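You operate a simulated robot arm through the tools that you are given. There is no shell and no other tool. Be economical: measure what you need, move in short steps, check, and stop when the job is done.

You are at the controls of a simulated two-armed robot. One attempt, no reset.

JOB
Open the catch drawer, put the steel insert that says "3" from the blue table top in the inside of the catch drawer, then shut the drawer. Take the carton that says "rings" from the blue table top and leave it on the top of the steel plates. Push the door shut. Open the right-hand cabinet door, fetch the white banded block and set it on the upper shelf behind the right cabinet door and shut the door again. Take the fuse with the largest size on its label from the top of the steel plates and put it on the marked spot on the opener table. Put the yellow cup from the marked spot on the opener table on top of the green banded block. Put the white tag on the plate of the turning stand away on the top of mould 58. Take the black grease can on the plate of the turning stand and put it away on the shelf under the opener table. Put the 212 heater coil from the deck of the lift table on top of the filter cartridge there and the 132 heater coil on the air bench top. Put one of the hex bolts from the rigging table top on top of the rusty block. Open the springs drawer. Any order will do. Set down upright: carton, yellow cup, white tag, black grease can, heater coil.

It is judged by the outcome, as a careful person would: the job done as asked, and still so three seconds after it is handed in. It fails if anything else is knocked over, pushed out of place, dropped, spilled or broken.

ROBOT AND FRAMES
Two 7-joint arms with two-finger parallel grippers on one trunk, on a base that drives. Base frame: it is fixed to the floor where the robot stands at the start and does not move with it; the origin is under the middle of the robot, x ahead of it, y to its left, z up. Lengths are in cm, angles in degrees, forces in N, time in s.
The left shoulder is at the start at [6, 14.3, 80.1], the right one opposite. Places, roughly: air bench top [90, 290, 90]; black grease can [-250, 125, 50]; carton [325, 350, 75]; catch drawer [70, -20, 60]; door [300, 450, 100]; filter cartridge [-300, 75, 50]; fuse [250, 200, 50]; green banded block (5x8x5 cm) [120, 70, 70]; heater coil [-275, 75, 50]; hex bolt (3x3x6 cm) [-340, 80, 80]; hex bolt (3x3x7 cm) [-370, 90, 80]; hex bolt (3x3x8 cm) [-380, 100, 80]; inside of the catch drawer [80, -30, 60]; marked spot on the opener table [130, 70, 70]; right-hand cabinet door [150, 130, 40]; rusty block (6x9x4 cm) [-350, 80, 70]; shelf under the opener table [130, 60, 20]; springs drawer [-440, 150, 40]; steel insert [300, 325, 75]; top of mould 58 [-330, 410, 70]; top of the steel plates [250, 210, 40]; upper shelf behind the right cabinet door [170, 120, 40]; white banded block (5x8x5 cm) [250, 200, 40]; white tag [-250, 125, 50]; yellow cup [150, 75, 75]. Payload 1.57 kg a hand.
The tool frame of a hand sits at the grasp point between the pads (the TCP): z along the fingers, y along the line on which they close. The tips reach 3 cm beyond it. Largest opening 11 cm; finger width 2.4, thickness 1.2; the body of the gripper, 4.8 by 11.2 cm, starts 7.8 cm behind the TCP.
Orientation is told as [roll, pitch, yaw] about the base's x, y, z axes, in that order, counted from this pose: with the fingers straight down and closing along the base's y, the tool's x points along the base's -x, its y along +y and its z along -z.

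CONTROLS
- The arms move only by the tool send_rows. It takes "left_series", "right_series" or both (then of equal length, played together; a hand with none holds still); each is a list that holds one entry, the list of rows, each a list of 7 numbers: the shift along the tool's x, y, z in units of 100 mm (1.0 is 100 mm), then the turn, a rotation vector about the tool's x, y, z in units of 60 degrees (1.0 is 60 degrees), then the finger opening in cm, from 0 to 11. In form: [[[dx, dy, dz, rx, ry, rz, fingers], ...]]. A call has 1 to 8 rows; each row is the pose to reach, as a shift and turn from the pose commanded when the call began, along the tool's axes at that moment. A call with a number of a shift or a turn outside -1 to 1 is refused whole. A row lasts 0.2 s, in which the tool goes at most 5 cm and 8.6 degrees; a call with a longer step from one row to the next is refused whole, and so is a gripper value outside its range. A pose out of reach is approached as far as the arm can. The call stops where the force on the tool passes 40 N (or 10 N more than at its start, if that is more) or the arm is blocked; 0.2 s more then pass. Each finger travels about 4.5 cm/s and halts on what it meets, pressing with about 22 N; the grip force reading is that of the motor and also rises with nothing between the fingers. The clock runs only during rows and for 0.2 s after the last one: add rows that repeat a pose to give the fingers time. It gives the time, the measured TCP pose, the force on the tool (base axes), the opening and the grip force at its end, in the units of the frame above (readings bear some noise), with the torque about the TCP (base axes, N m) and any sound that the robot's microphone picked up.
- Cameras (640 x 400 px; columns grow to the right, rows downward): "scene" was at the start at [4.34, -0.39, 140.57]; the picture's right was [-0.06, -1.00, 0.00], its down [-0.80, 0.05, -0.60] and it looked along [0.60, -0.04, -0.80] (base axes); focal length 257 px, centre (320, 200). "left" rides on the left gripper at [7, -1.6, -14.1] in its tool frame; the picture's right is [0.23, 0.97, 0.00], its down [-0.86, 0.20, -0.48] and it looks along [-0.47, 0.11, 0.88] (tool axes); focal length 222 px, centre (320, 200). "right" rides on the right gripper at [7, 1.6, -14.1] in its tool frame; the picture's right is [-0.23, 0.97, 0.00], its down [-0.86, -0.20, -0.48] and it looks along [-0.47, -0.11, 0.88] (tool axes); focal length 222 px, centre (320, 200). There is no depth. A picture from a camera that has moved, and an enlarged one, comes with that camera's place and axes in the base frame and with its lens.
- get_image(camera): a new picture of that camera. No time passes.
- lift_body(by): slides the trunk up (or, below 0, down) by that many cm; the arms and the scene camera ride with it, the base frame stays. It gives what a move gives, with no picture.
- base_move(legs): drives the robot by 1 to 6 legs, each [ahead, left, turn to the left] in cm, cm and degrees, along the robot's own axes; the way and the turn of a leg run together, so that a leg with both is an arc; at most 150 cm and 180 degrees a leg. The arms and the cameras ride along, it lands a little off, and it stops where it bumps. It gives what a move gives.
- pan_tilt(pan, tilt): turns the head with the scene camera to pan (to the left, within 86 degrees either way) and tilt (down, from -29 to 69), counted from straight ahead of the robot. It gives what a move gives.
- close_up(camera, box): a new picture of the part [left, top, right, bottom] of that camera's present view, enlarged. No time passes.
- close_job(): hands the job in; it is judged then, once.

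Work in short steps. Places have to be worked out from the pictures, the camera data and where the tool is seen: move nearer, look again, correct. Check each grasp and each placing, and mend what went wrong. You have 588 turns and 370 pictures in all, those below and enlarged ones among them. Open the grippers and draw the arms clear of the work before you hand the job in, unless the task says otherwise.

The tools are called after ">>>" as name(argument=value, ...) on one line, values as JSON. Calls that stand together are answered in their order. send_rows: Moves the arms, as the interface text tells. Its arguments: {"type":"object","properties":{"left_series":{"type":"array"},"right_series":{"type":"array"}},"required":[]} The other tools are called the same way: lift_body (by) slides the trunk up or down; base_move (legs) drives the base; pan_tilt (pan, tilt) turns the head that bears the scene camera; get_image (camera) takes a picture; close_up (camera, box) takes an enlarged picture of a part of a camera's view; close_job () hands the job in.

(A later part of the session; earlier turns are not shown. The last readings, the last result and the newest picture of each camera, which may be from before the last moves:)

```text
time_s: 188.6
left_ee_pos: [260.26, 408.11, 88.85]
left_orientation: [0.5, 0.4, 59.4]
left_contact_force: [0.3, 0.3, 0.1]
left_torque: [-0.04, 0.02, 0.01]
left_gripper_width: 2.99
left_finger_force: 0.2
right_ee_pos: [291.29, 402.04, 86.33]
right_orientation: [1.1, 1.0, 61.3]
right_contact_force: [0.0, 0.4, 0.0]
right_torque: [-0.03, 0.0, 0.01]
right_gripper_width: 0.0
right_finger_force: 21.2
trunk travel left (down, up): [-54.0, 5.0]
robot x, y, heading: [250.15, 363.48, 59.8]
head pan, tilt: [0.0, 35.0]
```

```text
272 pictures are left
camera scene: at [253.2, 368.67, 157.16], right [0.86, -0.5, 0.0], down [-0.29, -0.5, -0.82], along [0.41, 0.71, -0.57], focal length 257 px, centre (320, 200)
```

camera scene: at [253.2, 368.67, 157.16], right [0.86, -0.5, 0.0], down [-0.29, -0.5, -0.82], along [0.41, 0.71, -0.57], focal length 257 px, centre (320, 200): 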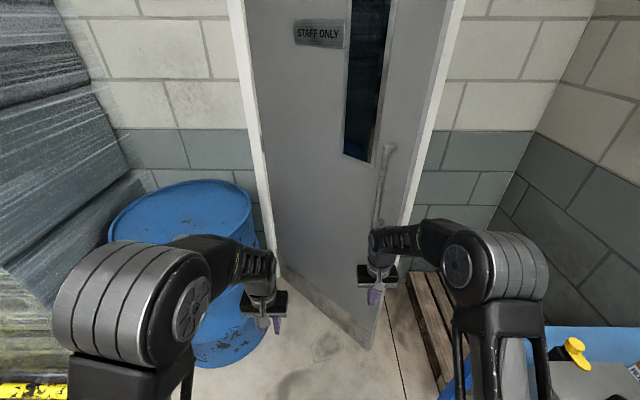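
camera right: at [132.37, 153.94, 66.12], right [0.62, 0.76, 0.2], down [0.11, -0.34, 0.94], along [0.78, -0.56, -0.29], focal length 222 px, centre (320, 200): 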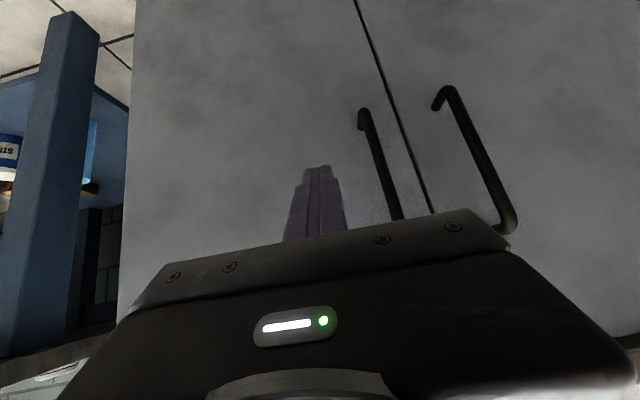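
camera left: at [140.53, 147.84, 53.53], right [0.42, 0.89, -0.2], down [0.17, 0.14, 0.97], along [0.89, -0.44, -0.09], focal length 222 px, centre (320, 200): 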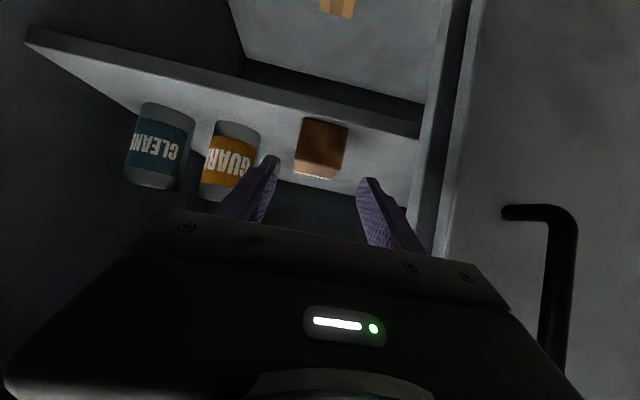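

Door contact expected ~37 ahead. Lower the trunk 10 and drive forward 34.

>>> lift_body(by=-8)

>>> base_move(legs=[[32, 2, 0]])

>>> get_image(camera="scene")

```text
time_s: 189.8
left_ee_pos: [260.11, 408.03, 81.03]
left_orientation: [0.5, 0.4, 59.4]
left_contact_force: [0.1, 0.6, -0.1]
left_torque: [-0.02, 0.01, 0.0]
left_gripper_width: 2.98
left_finger_force: 0.1
right_ee_pos: [291.24, 402.01, 78.34]
right_orientation: [1.1, 0.8, 61.3]
right_contact_force: [1.0, -0.3, 0.2]
right_torque: [0.0, 0.0, -0.02]
right_gripper_width: 0.04
right_finger_force: 20.9
trunk travel left (down, up): [-46.0, 13.0]
robot x, y, heading: [250.17, 363.7, 59.7]
head pan, tilt: [0.0, 35.0]
```

```text
time_s: 191.9
left_ee_pos: [274.36, 436.71, 80.96]
left_orientation: [0.5, 0.2, 59.6]
left_contact_force: [-0.3, 0.1, -0.4]
left_torque: [-0.02, 0.02, -0.01]
left_gripper_width: 3.02
left_finger_force: 0.2
right_ee_pos: [305.6, 430.63, 78.42]
right_orientation: [1.1, 0.9, 61.3]
right_contact_force: [0.5, -0.1, 1.0]
right_torque: [-0.01, 0.03, 0.01]
right_gripper_width: 0.0
right_finger_force: 21.2
trunk travel left (down, up): [-46.0, 13.0]
robot x, y, heading: [264.52, 392.1, 60.0]
head pan, tilt: [0.0, 35.0]
```

```text
271 pictures are left
camera scene: at [267.44, 397.16, 149.16], right [0.87, -0.5, 0.0], down [-0.29, -0.5, -0.82], along [0.41, 0.71, -0.57], focal length 257 px, centre (320, 200)
```

scene: 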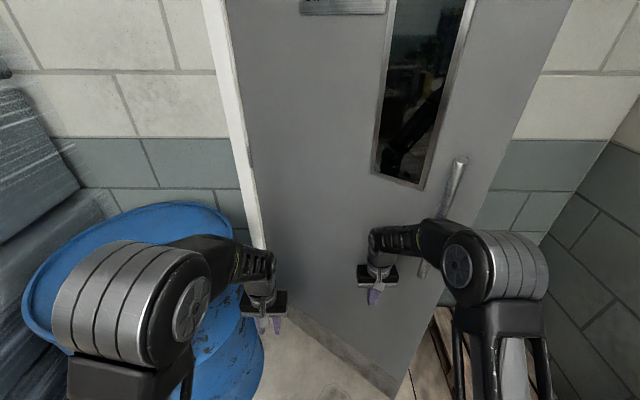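

Near contact. Push by driving forward in small steps, shifting right slightly to stay off the drum.

>>> base_move(legs=[[14, -2, 0]])

>>> get_image(camera="scene")

```text
time_s: 193.2
left_ee_pos: [283.44, 447.86, 80.85]
left_orientation: [0.5, 0.4, 59.4]
left_contact_force: [0.2, 1.0, 0.4]
left_torque: [-0.03, 0.02, 0.0]
left_gripper_width: 2.99
left_finger_force: 0.0
right_ee_pos: [314.41, 441.58, 78.49]
right_orientation: [1.1, 1.0, 61.1]
right_contact_force: [-0.1, 0.1, 0.0]
right_torque: [-0.03, 0.01, 0.02]
right_gripper_width: 0.0
right_finger_force: 21.4
trunk travel left (down, up): [-46.0, 13.0]
robot x, y, heading: [273.53, 403.38, 59.7]
head pan, tilt: [0.0, 35.0]
```

```text
270 pictures are left
camera scene: at [276.31, 408.34, 149.16], right [0.86, -0.5, 0.0], down [-0.29, -0.5, -0.82], along [0.41, 0.71, -0.57], focal length 257 px, centre (320, 200)
```

scene: 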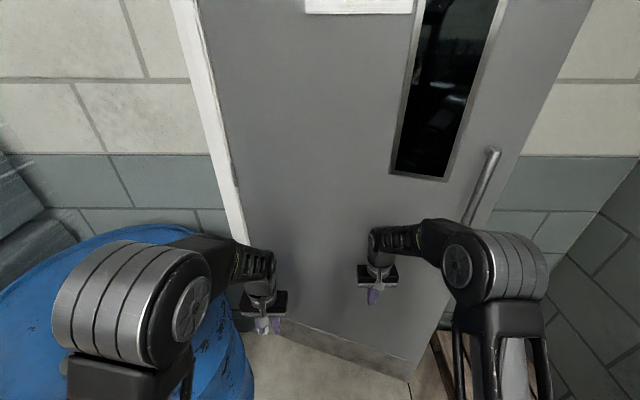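

Continue pushing forward 14.

>>> base_move(legs=[[14, -3, 0]])

>>> get_image(camera="scene")

```text
time_s: 194.6
left_ee_pos: [292.77, 458.3, 80.99]
left_orientation: [0.6, 0.4, 59.5]
left_contact_force: [0.4, -0.5, -0.4]
left_torque: [-0.03, 0.05, 0.01]
left_gripper_width: 3.02
left_finger_force: 0.1
right_ee_pos: [324.11, 452.15, 78.35]
right_orientation: [1.1, 0.9, 61.3]
right_contact_force: [0.3, 0.1, -1.0]
right_torque: [-0.03, 0.03, 0.01]
right_gripper_width: 0.01
right_finger_force: 21.3
trunk travel left (down, up): [-46.0, 13.0]
robot x, y, heading: [282.93, 413.81, 60.0]
head pan, tilt: [0.0, 35.0]
```

```text
269 pictures are left
camera scene: at [285.87, 418.8, 149.16], right [0.86, -0.5, 0.0], down [-0.29, -0.5, -0.82], along [0.41, 0.71, -0.57], focal length 257 px, centre (320, 200)
```

scene: 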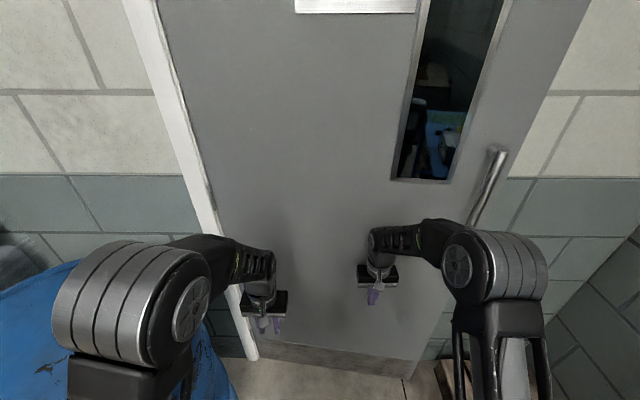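

Door almost parallel to the wall. Continue 10.

>>> base_move(legs=[[10, -1, 0]])

>>> get_image(camera="scene")

```text
time_s: 195.7
left_ee_pos: [298.61, 466.23, 80.92]
left_orientation: [0.6, 0.4, 59.5]
left_contact_force: [0.4, 0.2, -0.6]
left_torque: [-0.03, 0.03, -0.02]
left_gripper_width: 3.01
left_finger_force: 0.0
right_ee_pos: [329.76, 460.12, 78.3]
right_orientation: [1.1, 0.9, 61.5]
right_contact_force: [-0.9, 0.4, -0.4]
right_torque: [-0.04, 0.01, 0.0]
right_gripper_width: 0.0
right_finger_force: 21.6
trunk travel left (down, up): [-46.0, 13.0]
robot x, y, heading: [288.53, 421.37, 59.9]
head pan, tilt: [0.0, 35.0]
```

```text
268 pictures are left
camera scene: at [291.67, 426.83, 149.15], right [0.87, -0.5, 0.0], down [-0.29, -0.5, -0.82], along [0.41, 0.71, -0.57], focal length 257 px, centre (320, 200)
```

scene: 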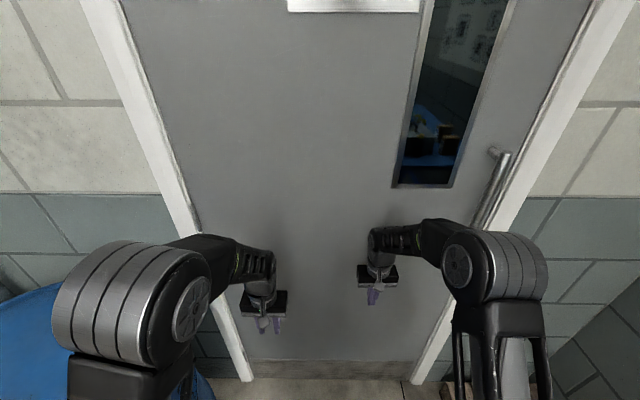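

The door appears flush. A final gentle push with the right hand to confirm.

>>> send_rows(right_series=[[[-0.15, 0, 0, 0, 0, 0, 0], [-0.3, 0, 0, 0, 0, 0, 0], [-0.45, 0, 0, 0, 0, 0, 0], [-0.6, 0, 0, 0, 0, 0, 0], [-0.75, 0, 0, 0, 0, 0, 0], [-0.9, 0, 0, 0, 0, 0, 0]]])

>>> get_image(camera="scene")

```text
time_s: 196.2
left_ee_pos: [298.44, 466.17, 80.83]
left_orientation: [0.5, 0.2, 59.5]
left_contact_force: [-0.4, 0.4, 0.1]
left_torque: [0.02, 0.0, -0.02]
left_gripper_width: 2.99
left_finger_force: 0.0
right_ee_pos: [330.26, 460.98, 78.52]
right_orientation: [1.1, 1.5, 61.2]
right_contact_force: [-3.7, -7.4, 3.7]
right_torque: [0.97, -0.58, -0.14]
right_gripper_width: 0.0
right_finger_force: 21.4
trunk travel left (down, up): [-46.0, 13.0]
robot x, y, heading: [288.73, 421.67, 60.0]
head pan, tilt: [0.0, 35.0]
stopped in row 2 (right hand): the force on the tool passed its limit (the readings are from after the stop); the commanded pose is now the measured one
```

```text
267 pictures are left
camera scene: at [291.49, 426.57, 149.18], right [0.86, -0.5, 0.0], down [-0.29, -0.5, -0.82], along [0.41, 0.71, -0.57], focal length 257 px, centre (320, 200)
```

scene: 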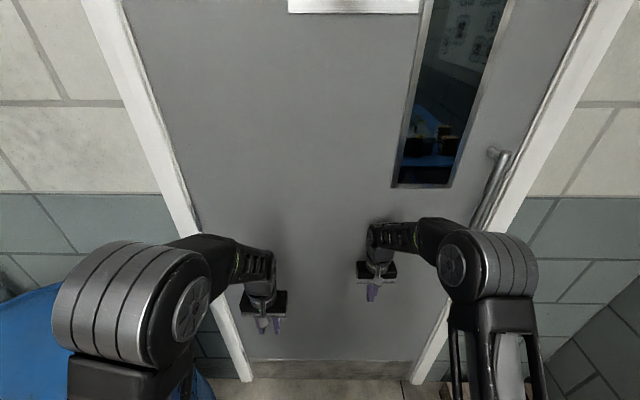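

Door shut. Back off, then turn to face the blue table.

>>> send_rows(right_series=[[[0.2, 0, 0, 0, 0, 0, 2], [0.4, 0, -0.1, 0, 0, 0, 4], [0.6, 0, -0.2, 0, 0, 0, 5]]])

>>> base_move(legs=[[-70, 0, 0], [0, 32, 0], [0, 0, -90]])

>>> get_image(camera="scene")

```text
time_s: 197.0
left_ee_pos: [298.53, 466.19, 80.86]
left_orientation: [0.6, 0.4, 59.5]
left_contact_force: [-0.7, 0.8, 0.1]
left_torque: [0.02, 0.0, 0.03]
left_gripper_width: 3.02
left_finger_force: 0.0
right_ee_pos: [327.55, 455.94, 80.81]
right_orientation: [1.1, 1.4, 61.2]
right_contact_force: [0.4, 0.3, -0.5]
right_torque: [0.0, 0.03, -0.04]
right_gripper_width: 5.0
right_finger_force: 0.0
trunk travel left (down, up): [-46.0, 13.0]
robot x, y, heading: [288.71, 421.53, 59.7]
head pan, tilt: [0.0, 35.0]
```

```text
time_s: 206.3
left_ee_pos: [270.91, 369.23, 80.96]
left_orientation: [0.5, 0.3, -28.0]
left_contact_force: [-0.2, 0.5, 0.2]
left_torque: [0.0, 0.02, -0.01]
left_gripper_width: 2.98
left_finger_force: 0.1
right_ee_pos: [261.99, 339.75, 80.73]
right_orientation: [1.1, 1.5, -26.2]
right_contact_force: [0.6, 0.6, 0.6]
right_torque: [0.0, 0.02, 0.0]
right_gripper_width: 4.99
right_finger_force: 0.1
trunk travel left (down, up): [-46.0, 13.0]
robot x, y, heading: [226.06, 376.79, -27.7]
head pan, tilt: [0.0, 35.0]
```

```text
266 pictures are left
camera scene: at [231.06, 374.37, 149.17], right [-0.46, -0.89, 0.0], down [-0.51, 0.27, -0.82], along [0.73, -0.38, -0.57], focal length 257 px, centre (320, 200)
```

scene: 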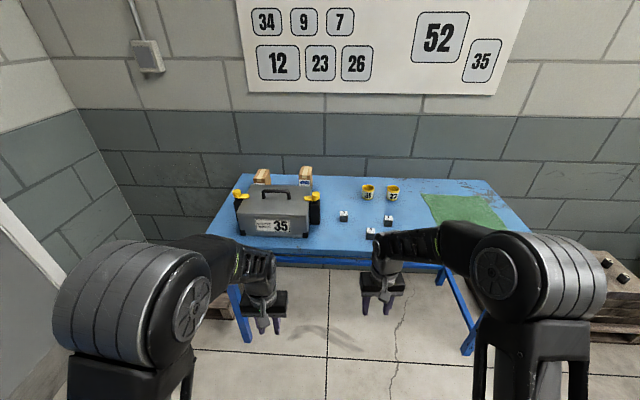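

Good view of the blue table. Zoom in on the cartons and inserts.

>>> close_up(camera="scene", box=[220, 160, 420, 285])

>>> close_up(camera="scene", box=[320, 190, 420, 252])

```text
3.20 times, centred on (320, 222) of scene
camera zoom: at [231.06, 374.37, 149.17], right [-0.46, -0.89, 0.0], down [-0.51, 0.27, -0.82], along [0.73, -0.38, -0.57], focal length 823 px, centre (320, 128)
```

zoom: 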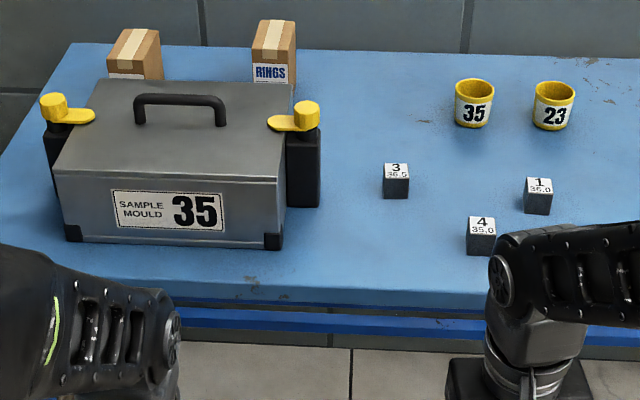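

```text
6.40 times, centred on (370, 221) of scene
camera zoom: at [231.06, 374.37, 149.17], right [-0.46, -0.89, 0.0], down [-0.51, 0.27, -0.82], along [0.73, -0.38, -0.57], focal length 1646 px, centre (0, 66)
```

zoom: 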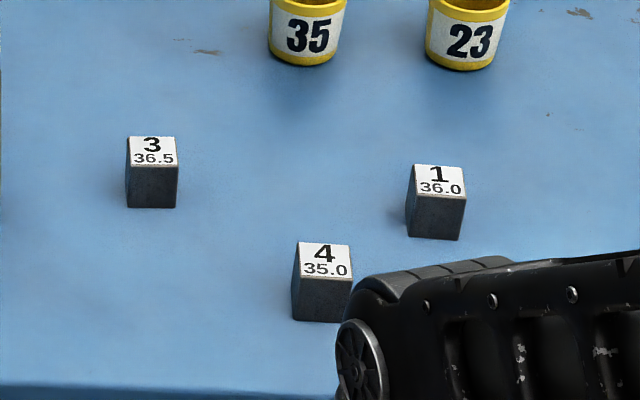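

Insert "3" and the "RINGS" carton (behind the toolbox) identified. I raise the trunk and approach 35 to triangulate.

>>> lift_body(by=12)

>>> base_move(legs=[[36, -6, -2.5]])

>>> pan_tilt(pan=0, tilt=50)

>>> get_image(camera="scene")

```text
time_s: 207.8
left_ee_pos: [271.01, 369.24, 92.83]
left_orientation: [0.5, 0.2, -28.0]
left_contact_force: [-0.3, 0.5, -0.2]
left_torque: [-0.01, -0.01, -0.03]
left_gripper_width: 2.99
left_finger_force: 0.1
right_ee_pos: [262.06, 339.68, 92.69]
right_orientation: [1.1, 1.5, -26.2]
right_contact_force: [-0.7, 0.3, 0.9]
right_torque: [-0.01, 0.01, 0.0]
right_gripper_width: 5.03
right_finger_force: 0.0
trunk travel left (down, up): [-58.0, 1.0]
robot x, y, heading: [226.02, 377.33, -27.9]
head pan, tilt: [0.0, 35.0]
```

```text
time_s: 210.2
left_ee_pos: [297.32, 346.2, 92.5]
left_orientation: [0.7, 2.2, -30.1]
left_contact_force: [-3.8, 2.6, 2.1]
left_torque: [0.08, 0.04, 0.06]
left_gripper_width: 3.05
left_finger_force: 0.4
right_ee_pos: [288.11, 316.36, 92.73]
right_orientation: [1.1, 1.4, -28.6]
right_contact_force: [0.1, -0.2, -1.4]
right_torque: [-0.01, 0.01, 0.0]
right_gripper_width: 5.02
right_finger_force: 0.1
trunk travel left (down, up): [-58.0, 1.0]
robot x, y, heading: [253.98, 355.21, -29.9]
head pan, tilt: [0.0, 35.0]
stopped in leg 1: the force on the tool passed its limit (the readings are from after the stop); the commanded pose is now the measured one
```

```text
time_s: 211.0
left_ee_pos: [297.33, 346.05, 92.61]
left_orientation: [0.7, 2.1, -30.1]
left_contact_force: [-5.3, 4.2, 1.9]
left_torque: [0.1, 0.09, 0.08]
left_gripper_width: 3.04
left_finger_force: 0.3
right_ee_pos: [288.24, 316.31, 92.81]
right_orientation: [1.1, 1.3, -28.6]
right_contact_force: [0.4, -1.3, 0.3]
right_torque: [-0.02, -0.02, 0.04]
right_gripper_width: 4.98
right_finger_force: 0.1
trunk travel left (down, up): [-58.0, 1.0]
robot x, y, heading: [253.66, 355.38, -30.0]
head pan, tilt: [0.0, 50.0]
```

```text
263 pictures are left
camera scene: at [257.56, 352.86, 159.0], right [-0.5, -0.87, 0.0], down [-0.66, 0.38, -0.64], along [0.56, -0.32, -0.77], focal length 257 px, centre (320, 200)
```

scene: 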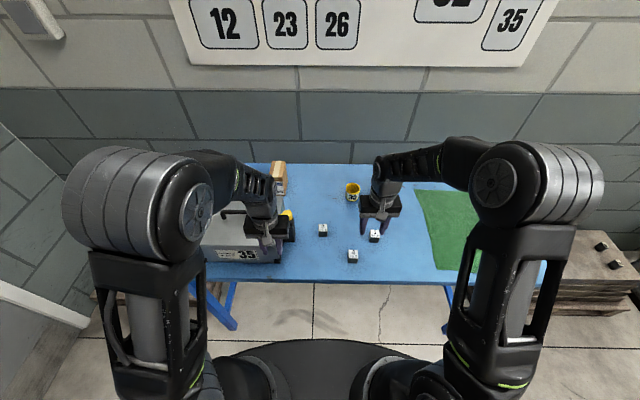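

The left hand bumped the toolbox; I stop and back it off and up at once.

>>> send_rows(left_series=[[[0.3, 0, -0.1, 0, 0, 0, 3], [0.5, 0, -0.5, 0, 0, 0, 3], [0.6, 0, -0.9, 0, 0, 0, 3]]])

>>> get_image(camera="scene")

>>> close_up(camera="scene", box=[180, 150, 400, 290])

```text
time_s: 211.8
left_ee_pos: [292.52, 348.85, 101.94]
left_orientation: [0.8, 2.0, -30.0]
left_contact_force: [0.1, 0.3, 0.1]
left_torque: [-0.01, 0.0, -0.02]
left_gripper_width: 3.0
left_finger_force: 0.1
right_ee_pos: [288.15, 316.48, 92.9]
right_orientation: [1.1, 1.3, -28.7]
right_contact_force: [0.2, 0.2, -1.1]
right_torque: [-0.05, 0.01, 0.03]
right_gripper_width: 5.0
right_finger_force: 0.0
trunk travel left (down, up): [-58.0, 1.0]
robot x, y, heading: [253.55, 355.03, -30.0]
head pan, tilt: [0.0, 50.0]
```

```text
262 pictures are left
camera scene: at [257.62, 352.9, 158.99], right [-0.5, -0.87, 0.0], down [-0.66, 0.38, -0.64], along [0.56, -0.32, -0.77], focal length 257 px, centre (320, 200)
```

scene: 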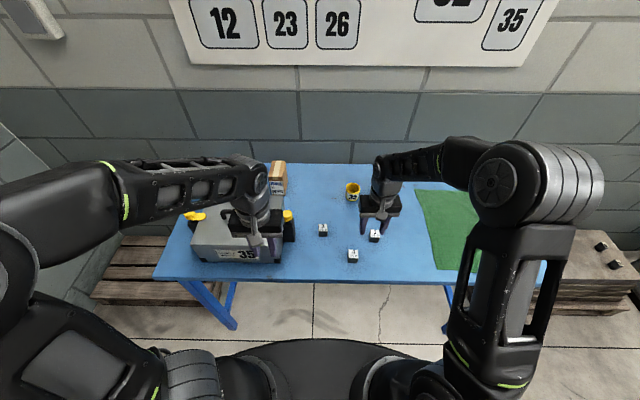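

```text
2.86 times, centred on (290, 220) of scene
camera zoom: at [257.62, 352.9, 158.99], right [-0.5, -0.87, 0.0], down [-0.66, 0.38, -0.64], along [0.56, -0.32, -0.77], focal length 735 px, centre (406, 143)
```

zoom: 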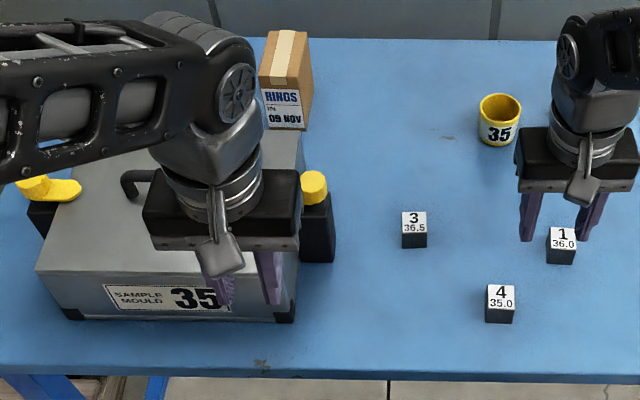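

The mould box did not shift measurably. Insert 3 is at about (300, 327), table z≈79.5; carton top at (329.4, 330.2, 90). First the insert with the right hand.

>>> send_rows(right_series=[[[-0.1, 0.35, 0, 0, 0, 0, 8], [-0.2, 0.7, 0, 0, 0, 0, 8], [-0.3, 1.0, 0, 0, 0, 0, 8]]])

>>> send_rows(right_series=[[[-0.1, 0.25, 0, 0, 0, 0, 8], [-0.23, 0.5, 0.1, 0, 0, 0, 8], [-0.23, 0.5, 0.1, 0, 0, 0, 8]]])

>>> get_image(camera="right")

>>> close_up(camera="scene", box=[180, 150, 400, 290])

```text
time_s: 212.6
left_ee_pos: [292.54, 348.91, 101.93]
left_orientation: [0.7, 2.1, -30.1]
left_contact_force: [0.4, 0.4, 0.4]
left_torque: [0.0, 0.02, 0.01]
left_gripper_width: 3.03
left_finger_force: 0.1
right_ee_pos: [295.84, 324.02, 92.86]
right_orientation: [1.1, 1.5, -28.6]
right_contact_force: [0.4, 0.2, 0.1]
right_torque: [0.01, 0.03, -0.01]
right_gripper_width: 7.98
right_finger_force: 0.2
trunk travel left (down, up): [-58.0, 1.0]
robot x, y, heading: [254.04, 355.34, -30.1]
head pan, tilt: [0.0, 50.0]
```

```text
time_s: 213.4
left_ee_pos: [292.49, 348.85, 101.88]
left_orientation: [0.7, 2.2, -30.1]
left_contact_force: [0.7, 0.4, -0.2]
left_torque: [-0.01, 0.02, 0.01]
left_gripper_width: 3.02
left_finger_force: 0.0
right_ee_pos: [299.97, 327.07, 91.88]
right_orientation: [1.1, 1.5, -28.7]
right_contact_force: [0.0, 0.6, -0.5]
right_torque: [0.03, 0.04, 0.02]
right_gripper_width: 7.99
right_finger_force: 0.0
trunk travel left (down, up): [-58.0, 1.0]
robot x, y, heading: [254.02, 355.11, -30.1]
head pan, tilt: [0.0, 50.0]
```

```text
260 pictures are left
camera right: at [294.89, 331.44, 106.32], right [0.67, 0.75, 0.01], down [0.66, -0.6, 0.45], along [0.35, -0.29, -0.89], focal length 222 px, centre (320, 200)
```

right: 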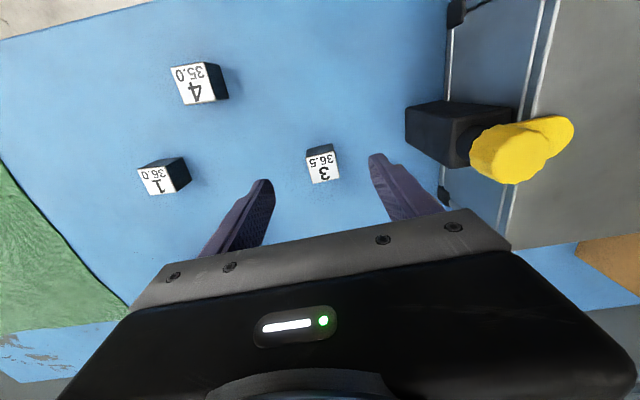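

```text
2.86 times, centred on (290, 220) of scene
camera zoom: at [257.62, 352.81, 159.0], right [-0.5, -0.87, 0.0], down [-0.66, 0.38, -0.64], along [0.56, -0.32, -0.77], focal length 735 px, centre (406, 143)
```

zoom: 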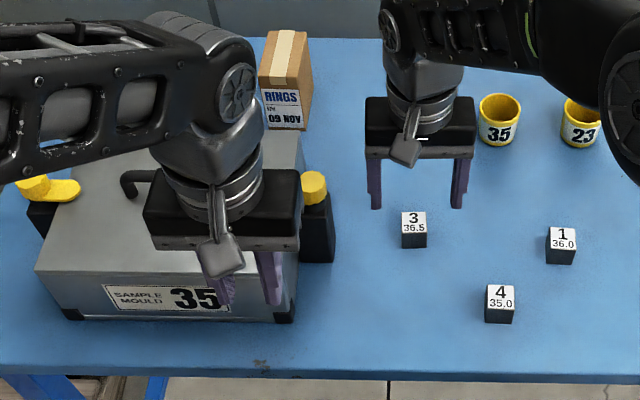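

Insert top near z≈84–85 at (300.7, 327). Lower 5 with small correction and recheck.

>>> send_rows(right_series=[[[-0.06, 0.03, 0.2, 0, 0, 0, 8], [-0.06, 0.03, 0.4, 0, 0, 0, 8], [-0.06, 0.03, 0.5, 0, 0, 0, 8], [-0.06, 0.03, 0.5, 0, 0, 0, 8]]])

>>> get_image(camera="right")

>>> close_up(camera="scene", box=[280, 190, 360, 240])

```text
time_s: 214.4
left_ee_pos: [292.54, 348.79, 102.03]
left_orientation: [0.7, 2.0, -30.1]
left_contact_force: [-0.2, 0.5, -0.2]
left_torque: [0.0, 0.0, 0.01]
left_gripper_width: 3.01
left_finger_force: 0.0
right_ee_pos: [300.61, 327.19, 86.88]
right_orientation: [1.1, 1.5, -28.6]
right_contact_force: [0.1, 0.7, -0.2]
right_torque: [-0.03, 0.03, 0.02]
right_gripper_width: 7.99
right_finger_force: 0.1
trunk travel left (down, up): [-58.0, 1.0]
robot x, y, heading: [253.02, 355.49, -29.7]
head pan, tilt: [0.0, 50.0]
```

```text
258 pictures are left
camera right: at [295.53, 331.57, 101.29], right [0.67, 0.75, 0.01], down [0.66, -0.6, 0.45], along [0.35, -0.29, -0.89], focal length 222 px, centre (320, 200)
```

right: 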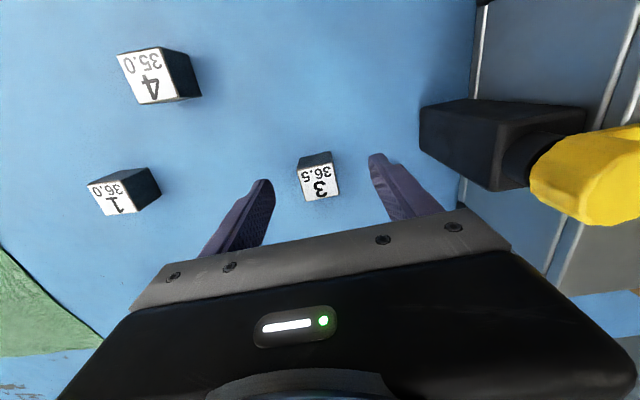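

```text
8.00 times, centred on (320, 215) of scene
camera zoom: at [257.64, 352.81, 158.99], right [-0.5, -0.87, 0.0], down [-0.66, 0.38, -0.64], along [0.56, -0.32, -0.77], focal length 2057 px, centre (320, 80)
```

zoom: 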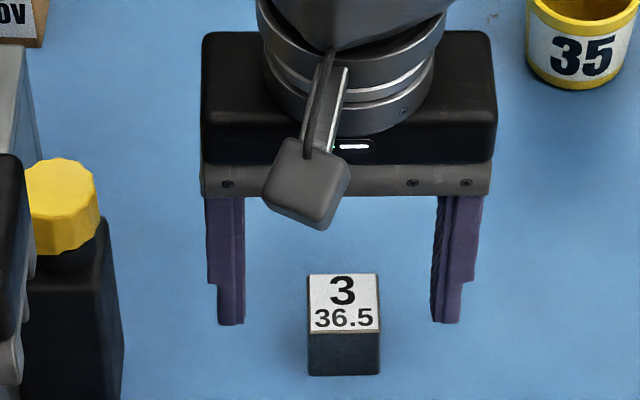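

Lower 3.2 and close on the insert.

>>> send_rows(right_series=[[[-0.05, 0, 0.15, 0, 0, 0, 8], [-0.05, 0, 0.32, 0, 0, 0, 8], [-0.05, 0, 0.32, 0, 0, 0, 6], [-0.05, 0, 0.32, 0, 0, 0, 4], [-0.05, 0, 0.32, 0, 0, 0, 2], [-0.05, 0, 0.32, 0, 0, 0, 2]]])

>>> get_image(camera="right")

```text
time_s: 215.8
left_ee_pos: [292.49, 348.79, 101.99]
left_orientation: [0.6, 2.2, -30.1]
left_contact_force: [-0.6, -0.1, 0.4]
left_torque: [0.02, 0.0, -0.01]
left_gripper_width: 2.96
left_finger_force: 0.2
right_ee_pos: [300.9, 327.02, 83.59]
right_orientation: [1.1, 1.5, -28.5]
right_contact_force: [-1.3, -1.4, 0.6]
right_torque: [-0.1, 0.04, -0.02]
right_gripper_width: 3.19
right_finger_force: 21.4
trunk travel left (down, up): [-58.0, 1.0]
robot x, y, heading: [253.26, 355.28, -30.1]
head pan, tilt: [0.0, 50.0]
```

```text
256 pictures are left
camera right: at [295.91, 331.35, 98.1], right [0.67, 0.75, 0.01], down [0.66, -0.6, 0.45], along [0.35, -0.29, -0.89], focal length 222 px, centre (320, 200)
```

right: 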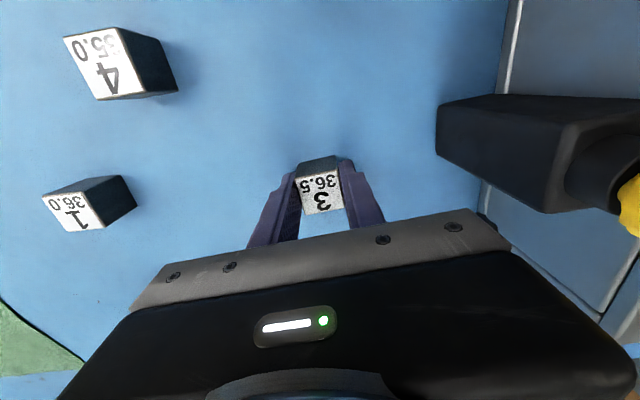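

Insert gripped. Lift and move the right hand away to the right.

>>> send_rows(right_series=[[[0, 0, -0.4, 0, 0, 0, 2], [0, 0, -0.8, 0, 0, 0, 2], [0.1, -0.3, -1.0, 0, 0, 0, 2], [0.3, -0.7, -1.0, 0, 0, 0, 2], [0.4, -1.0, -1.0, 0, 0, 0, 2]]])

>>> send_rows(left_series=[[[0, 0, -0.2, 0, 0, 0, 9], [0, 0, -0.4, 0, 0, 0, 9], [0, 0, -0.6, 0, 0, 0, 9]]], right_series=[[[0.1, -0.3, 0, 0, 0, 0, 2], [0.3, -0.6, 0, 0, 0, 0, 2], [0.5, -0.8, 0, 0, 0, 0, 2]]])

>>> base_move(legs=[[8, 0, 0]])

>>> get_image(camera="scene")

>>> get_image(camera="left")

```text
time_s: 217.0
left_ee_pos: [292.41, 348.8, 101.99]
left_orientation: [0.7, 2.1, -30.1]
left_contact_force: [-0.5, -0.3, 0.2]
left_torque: [0.02, 0.02, -0.01]
left_gripper_width: 3.0
left_finger_force: 0.1
right_ee_pos: [292.85, 319.89, 93.78]
right_orientation: [1.2, 1.5, -28.5]
right_contact_force: [-0.8, -0.4, -2.5]
right_torque: [0.05, -0.02, 0.01]
right_gripper_width: 3.17
right_finger_force: 22.1
trunk travel left (down, up): [-58.0, 1.0]
robot x, y, heading: [253.45, 355.18, -30.0]
head pan, tilt: [0.0, 50.0]
```

```text
time_s: 217.8
left_ee_pos: [292.5, 348.76, 107.86]
left_orientation: [0.9, 2.0, -30.0]
left_contact_force: [-1.1, 0.6, 0.0]
left_torque: [-0.05, 0.04, -0.02]
left_gripper_width: 8.99
left_finger_force: 0.0
right_ee_pos: [284.55, 315.27, 93.61]
right_orientation: [1.1, 1.4, -28.6]
right_contact_force: [0.1, -0.7, -2.7]
right_torque: [0.01, -0.01, 0.01]
right_gripper_width: 3.18
right_finger_force: 22.1
trunk travel left (down, up): [-58.0, 1.0]
robot x, y, heading: [253.71, 355.0, -30.1]
head pan, tilt: [0.0, 50.0]
```

```text
time_s: 218.8
left_ee_pos: [299.63, 344.69, 107.64]
left_orientation: [0.8, 2.1, -30.2]
left_contact_force: [0.7, 0.3, -0.7]
left_torque: [0.03, 0.02, 0.01]
left_gripper_width: 8.99
left_finger_force: 0.1
right_ee_pos: [291.55, 311.17, 93.59]
right_orientation: [1.0, 1.6, -28.7]
right_contact_force: [0.4, -0.5, -2.6]
right_torque: [0.03, 0.01, 0.0]
right_gripper_width: 3.17
right_finger_force: 22.4
trunk travel left (down, up): [-58.0, 1.0]
robot x, y, heading: [260.7, 351.45, -30.0]
head pan, tilt: [0.0, 50.0]
```

```text
255 pictures are left
camera scene: at [264.7, 348.73, 158.98], right [-0.5, -0.87, 0.0], down [-0.66, 0.38, -0.64], along [0.56, -0.32, -0.77], focal length 257 px, centre (320, 200)
```

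scene: 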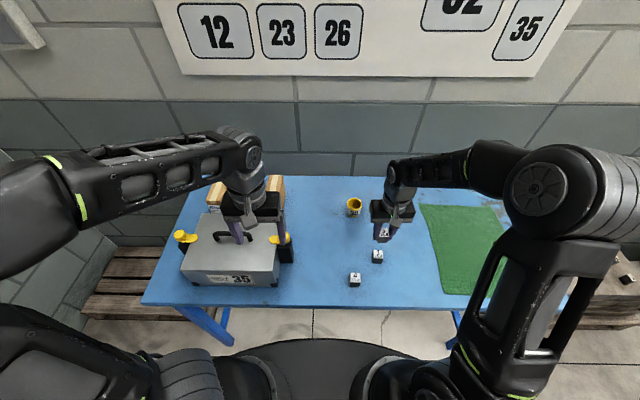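

```text
254 pictures are left
camera left: at [293.1, 346.22, 122.11], right [0.29, 0.96, 0.02], down [0.85, -0.27, 0.45], along [0.43, -0.11, -0.89], focal length 222 px, centre (320, 200)
```

left: 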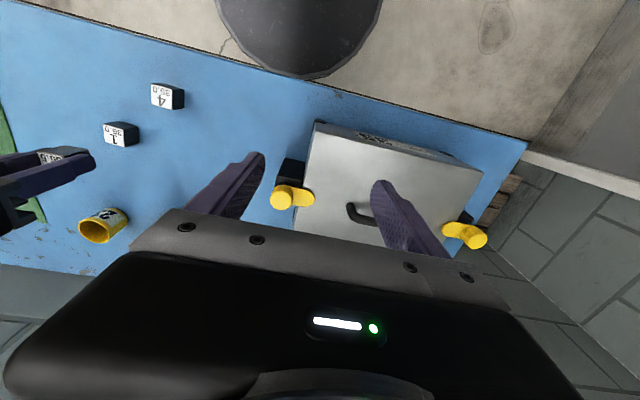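

The base (z≤31, radius ~31) fits under the table. Move 4 more forward, then take the left hand over the carton at height.

>>> base_move(legs=[[4, 0, 0]])

>>> send_rows(left_series=[[[-0.3, 0.05, 0, 0, -0.01, 0, 9], [-0.6, 0.05, 0, 0, -0.02, 0, 9], [-0.9, 0.05, 0, 0, -0.03, 0, 9], [-1.0, 0.05, 0, 0, -0.035, 0, 9]]])

>>> get_image(camera="left")

```text
time_s: 219.7
left_ee_pos: [303.13, 342.52, 107.6]
left_orientation: [0.7, 2.2, -30.1]
left_contact_force: [1.1, 0.2, -0.5]
left_torque: [0.01, 0.03, 0.0]
left_gripper_width: 9.02
left_finger_force: 0.0
right_ee_pos: [295.07, 309.34, 93.54]
right_orientation: [1.1, 1.6, -28.6]
right_contact_force: [0.6, -0.3, -2.9]
right_torque: [0.03, 0.01, 0.01]
right_gripper_width: 3.14
right_finger_force: 21.7
trunk travel left (down, up): [-58.0, 1.0]
robot x, y, heading: [264.08, 349.17, -29.8]
head pan, tilt: [0.0, 50.0]
```

```text
time_s: 220.7
left_ee_pos: [311.74, 338.19, 107.33]
left_orientation: [0.6, -0.1, -30.1]
left_contact_force: [0.4, 0.6, 1.1]
left_torque: [0.01, -0.01, -0.01]
left_gripper_width: 9.01
left_finger_force: 0.1
right_ee_pos: [295.09, 309.31, 93.54]
right_orientation: [1.1, 1.4, -28.6]
right_contact_force: [-1.1, 1.0, -2.8]
right_torque: [0.01, 0.02, 0.02]
right_gripper_width: 3.18
right_finger_force: 22.3
trunk travel left (down, up): [-58.0, 1.0]
robot x, y, heading: [264.0, 349.39, -30.0]
head pan, tilt: [0.0, 50.0]
```

```text
253 pictures are left
camera left: at [304.91, 340.08, 121.56], right [0.29, 0.96, 0.01], down [0.84, -0.26, 0.48], along [0.46, -0.13, -0.88], focal length 222 px, centre (320, 200)
```

left: 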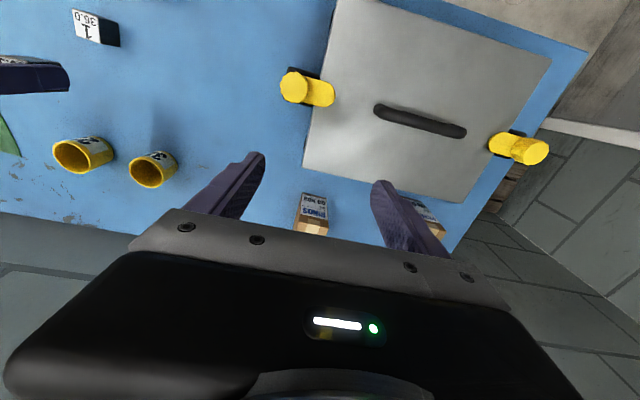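

The RINGS carton is dead ahead between the fingers. Advance 10 more at height.

>>> send_rows(left_series=[[[-0.3, 0.02, 0, 0, 0, 0, 9], [-0.6, 0.04, 0, 0, 0, 0, 9], [-0.9, 0.06, 0, 0, 0, 0, 9], [-1.0, 0.06, 0.1, 0, 0, 0, 9]]])

>>> get_image(camera="left")

>>> close_up(camera="scene", box=[170, 160, 330, 290])

```text
time_s: 221.7
left_ee_pos: [320.85, 333.91, 106.31]
left_orientation: [0.6, -0.1, -30.1]
left_contact_force: [-0.2, 0.2, 0.4]
left_torque: [-0.04, 0.02, 0.01]
left_gripper_width: 9.0
left_finger_force: 0.0
right_ee_pos: [294.89, 309.27, 93.61]
right_orientation: [1.0, 1.5, -28.6]
right_contact_force: [0.1, -0.4, -2.7]
right_torque: [0.0, 0.03, 0.01]
right_gripper_width: 3.17
right_finger_force: 21.6
trunk travel left (down, up): [-58.0, 1.0]
robot x, y, heading: [263.83, 349.34, -29.8]
head pan, tilt: [0.0, 50.0]
```

```text
252 pictures are left
camera left: at [313.93, 335.68, 120.47], right [0.29, 0.96, 0.01], down [0.84, -0.26, 0.48], along [0.46, -0.13, -0.88], focal length 222 px, centre (320, 200)
```

left: 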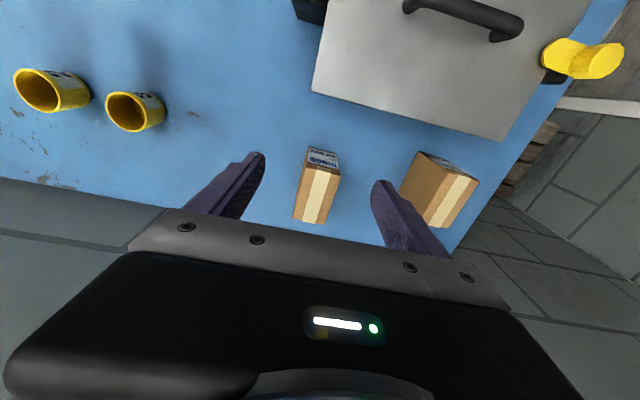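

```text
3.08 times, centred on (250, 225) of scene
camera zoom: at [268.04, 346.83, 158.99], right [-0.5, -0.87, 0.0], down [-0.66, 0.38, -0.64], along [0.56, -0.32, -0.77], focal length 791 px, centre (535, 123)
```

zoom: 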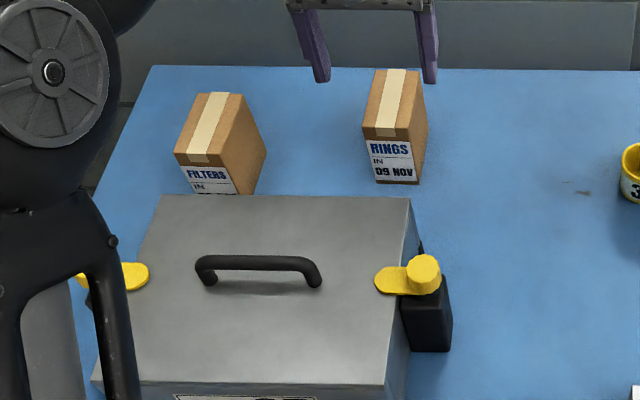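

Carton top at (328, 331.1, 91), aligned with the tool. Move over it and lower to z≈97.

>>> send_rows(left_series=[[[-0.3, 0.06, 0, 0, 0, 0, 9], [-0.6, 0.12, 0.1, 0, 0, 0, 9], [-0.76, 0.12, 0.4, 0, 0, 0, 9], [-0.76, 0.12, 0.7, 0, 0, 0, 9], [-0.76, 0.12, 0.9, 0, 0, 0, 9], [-0.76, 0.12, 0.9, 0, 0, 0, 9]]])

>>> get_image(camera="left")

>>> close_up(camera="scene", box=[170, 160, 330, 290])

```text
time_s: 223.1
left_ee_pos: [328.19, 330.88, 97.46]
left_orientation: [0.7, -0.1, -30.2]
left_contact_force: [0.4, -0.7, -0.2]
left_torque: [-0.03, 0.02, -0.03]
left_gripper_width: 9.02
left_finger_force: 0.0
right_ee_pos: [294.94, 309.27, 93.6]
right_orientation: [1.1, 1.5, -28.6]
right_contact_force: [0.5, -0.5, -3.1]
right_torque: [0.03, -0.02, 0.0]
right_gripper_width: 3.16
right_finger_force: 22.4
trunk travel left (down, up): [-58.0, 1.0]
robot x, y, heading: [263.75, 349.48, -29.8]
head pan, tilt: [0.0, 50.0]
```

```text
250 pictures are left
camera left: at [321.17, 332.73, 111.58], right [0.29, 0.96, 0.01], down [0.84, -0.26, 0.48], along [0.46, -0.13, -0.88], focal length 222 px, centre (320, 200)
```

left: 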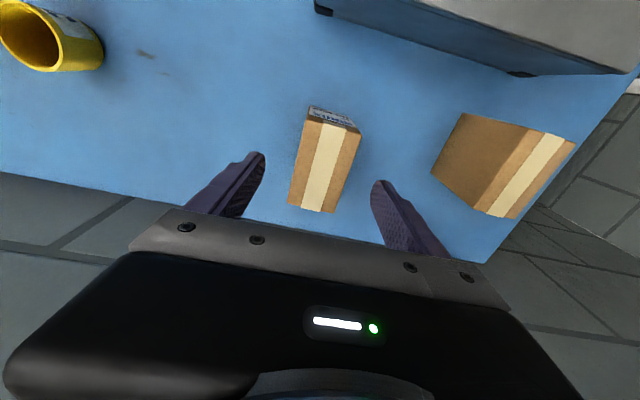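

```text
3.08 times, centred on (250, 225) of scene
camera zoom: at [268.01, 346.82, 158.99], right [-0.5, -0.87, 0.0], down [-0.66, 0.38, -0.64], along [0.56, -0.32, -0.77], focal length 791 px, centre (535, 123)
```

zoom: 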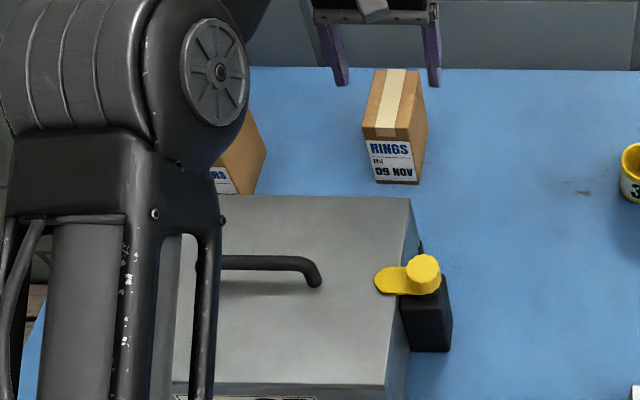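

Centred. Lower 10 cm around the carton.

>>> send_rows(left_series=[[[0, 0.04, 0.25, 0, 0, 0, 9], [0, 0.04, 0.5, 0, 0, 0, 9], [0, 0.04, 0.75, 0, 0, 0, 9], [0, 0.04, 1.0, 0, 0, 0, 9], [0, 0.04, 1.0, 0, 0, 0, 9]]])

>>> get_image(camera="left")

```text
time_s: 224.3
left_ee_pos: [328.32, 331.3, 87.44]
left_orientation: [0.7, -0.1, -30.1]
left_contact_force: [-0.1, -0.4, 0.1]
left_torque: [0.0, 0.0, -0.01]
left_gripper_width: 8.99
left_finger_force: 0.1
right_ee_pos: [294.96, 309.32, 93.67]
right_orientation: [1.2, 1.4, -28.5]
right_contact_force: [-0.4, 0.9, -2.4]
right_torque: [0.01, 0.02, 0.02]
right_gripper_width: 3.15
right_finger_force: 21.9
trunk travel left (down, up): [-58.0, 1.0]
robot x, y, heading: [264.02, 349.06, -29.9]
head pan, tilt: [0.0, 50.0]
```

```text
248 pictures are left
camera left: at [321.37, 333.23, 101.57], right [0.29, 0.96, 0.01], down [0.84, -0.26, 0.48], along [0.46, -0.13, -0.88], focal length 222 px, centre (320, 200)
```

left: 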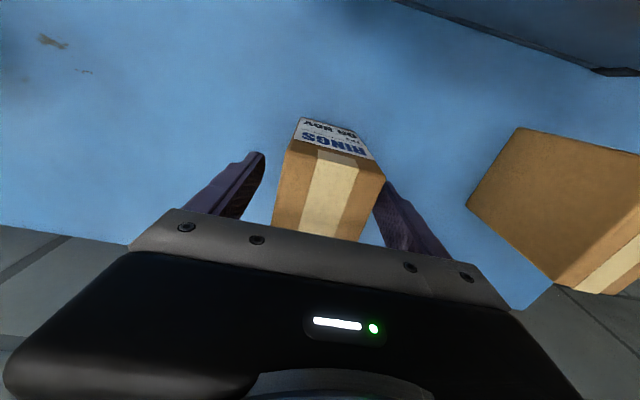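

Slight shift left to centre, then close.

>>> send_rows(left_series=[[[0, 0.06, 0, 0, 0, 0, 9], [0, 0.06, 0, 0, 0, 0, 7], [0, 0.06, 0, 0, 0, 0, 5], [0, 0.06, 0, 0, 0, 0, 3.5], [0, 0.06, 0, 0, 0, 0, 3.5]]])

>>> send_rows(left_series=[[[0, 0, -0.3, 0, 0, 0, 3.5], [0, 0, -0.6, 0, 0, 0, 3.5], [0, 0, -0.9, 0, 0, 0, 3.5], [0, 0, -1.0, 0, 0, 0, 3.5]]])

>>> get_image(camera="left")

```text
time_s: 225.5
left_ee_pos: [328.68, 332.01, 87.48]
left_orientation: [0.7, 0.0, -30.2]
left_contact_force: [-0.3, -0.7, 1.5]
left_torque: [-0.2, 0.07, -0.05]
left_gripper_width: 5.39
left_finger_force: 21.7
right_ee_pos: [294.9, 309.37, 93.66]
right_orientation: [1.1, 1.5, -28.6]
right_contact_force: [-0.6, -0.3, -2.7]
right_torque: [0.01, 0.02, -0.02]
right_gripper_width: 3.16
right_finger_force: 22.0
trunk travel left (down, up): [-58.0, 1.0]
robot x, y, heading: [263.72, 348.76, -29.9]
head pan, tilt: [0.0, 50.0]
```

```text
time_s: 226.5
left_ee_pos: [328.76, 331.88, 97.48]
left_orientation: [0.7, 0.0, -30.2]
left_contact_force: [-0.3, -0.5, -3.4]
left_torque: [0.02, 0.01, 0.01]
left_gripper_width: 5.38
left_finger_force: 21.9
right_ee_pos: [294.92, 309.28, 93.56]
right_orientation: [1.0, 1.6, -28.6]
right_contact_force: [0.9, 0.6, -2.5]
right_torque: [0.03, 0.01, -0.02]
right_gripper_width: 3.18
right_finger_force: 22.1
trunk travel left (down, up): [-58.0, 1.0]
robot x, y, heading: [264.18, 348.74, -30.1]
head pan, tilt: [0.0, 50.0]
```

```text
247 pictures are left
camera left: at [321.73, 333.74, 111.61], right [0.29, 0.96, 0.01], down [0.84, -0.26, 0.48], along [0.46, -0.13, -0.88], focal length 222 px, centre (320, 200)
```

left: 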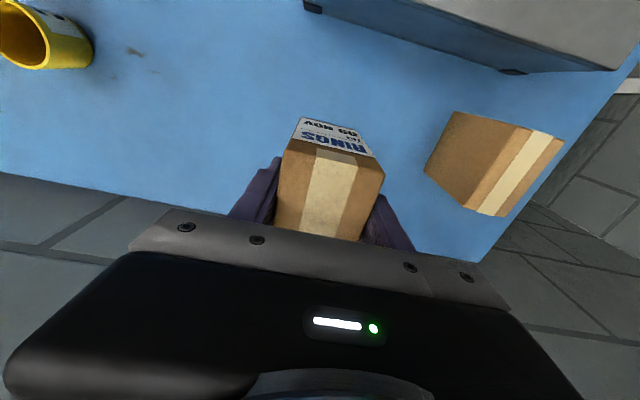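

Carton held (bottom 7.2 below TCP). Raise 10 more, shift right clear of the mould box, and back the base off.

>>> send_rows(left_series=[[[0, 0, -0.35, 0, 0, 0, 3.5], [0, 0, -0.7, 0, 0, 0, 3.5], [0, 0, -1.0, 0, 0, 0, 3.5], [0, -0.3, -1.0, 0, 0, 0, 3.5], [0.1, -0.6, -1.0, 0, 0, 0, 3.5], [0.2, -0.7, -1.0, 0, 0, 0, 3.5]]])

>>> base_move(legs=[[-48, 0, 0]])

>>> get_image(camera="scene")

```text
time_s: 227.9
left_ee_pos: [323.92, 327.5, 107.11]
left_orientation: [0.8, -0.2, -30.1]
left_contact_force: [-1.2, -0.2, -2.9]
left_torque: [0.06, -0.02, -0.03]
left_gripper_width: 5.38
left_finger_force: 22.5
left hand out of reach, approached as far as the arm can: row 3, 4, 5, 6
right_ee_pos: [294.82, 309.33, 93.61]
right_orientation: [1.1, 1.5, -28.6]
right_contact_force: [1.4, -1.3, -2.5]
right_torque: [-0.02, -0.01, 0.01]
right_gripper_width: 3.17
right_finger_force: 22.0
trunk travel left (down, up): [-58.0, 1.0]
robot x, y, heading: [263.87, 349.28, -30.3]
head pan, tilt: [0.0, 50.0]
```

```text
time_s: 230.8
left_ee_pos: [281.69, 352.04, 107.19]
left_orientation: [0.7, -0.1, -29.9]
left_contact_force: [0.6, 0.3, -2.5]
left_torque: [0.03, 0.01, -0.01]
left_gripper_width: 5.42
left_finger_force: 22.4
right_ee_pos: [252.71, 333.67, 93.6]
right_orientation: [1.1, 1.5, -28.3]
right_contact_force: [-0.2, -0.2, -2.2]
right_torque: [-0.03, -0.04, 0.04]
right_gripper_width: 3.19
right_finger_force: 21.7
trunk travel left (down, up): [-58.0, 1.0]
robot x, y, heading: [221.59, 373.5, -29.7]
head pan, tilt: [0.0, 50.0]
```

```text
246 pictures are left
camera scene: at [225.67, 371.09, 158.99], right [-0.49, -0.87, 0.0], down [-0.67, 0.38, -0.64], along [0.56, -0.32, -0.77], focal length 257 px, centre (320, 200)
```

scene: 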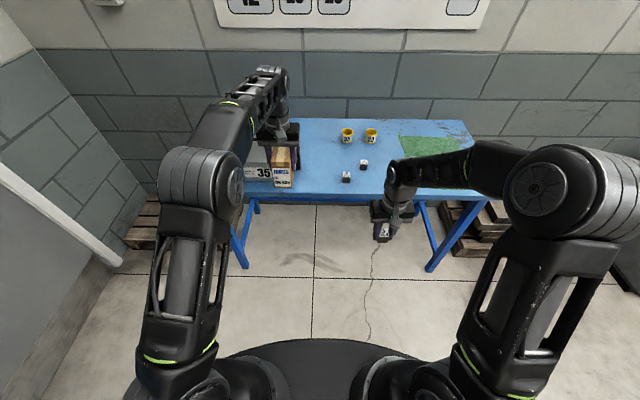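

Carrying both. Drive right along the lane to the steel plates.

>>> base_move(legs=[[-2, -143, 0], [35, 0, -0.5]])

>>> get_image(camera="scene")

```text
time_s: 239.8
left_ee_pos: [240.18, 210.88, 107.02]
left_orientation: [0.7, -0.1, -29.7]
left_contact_force: [-0.1, 0.5, -3.6]
left_torque: [-0.02, 0.03, 0.0]
left_gripper_width: 5.4
left_finger_force: 22.2
right_ee_pos: [211.19, 192.53, 93.59]
right_orientation: [1.2, 1.5, -28.1]
right_contact_force: [-0.7, -0.9, -3.6]
right_torque: [0.01, -0.01, -0.04]
right_gripper_width: 3.15
right_finger_force: 22.2
trunk travel left (down, up): [-58.0, 1.0]
robot x, y, heading: [179.72, 232.22, -29.5]
head pan, tilt: [0.0, 50.0]
```

```text
245 pictures are left
camera scene: at [184.01, 229.74, 158.99], right [-0.49, -0.87, 0.0], down [-0.67, 0.38, -0.64], along [0.56, -0.32, -0.77], focal length 257 px, centre (320, 200)
```

scene: 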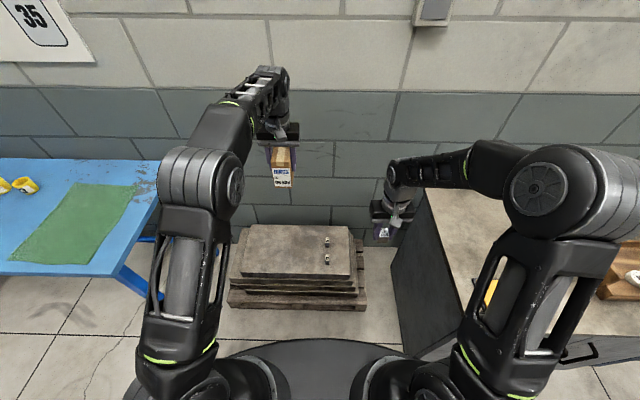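

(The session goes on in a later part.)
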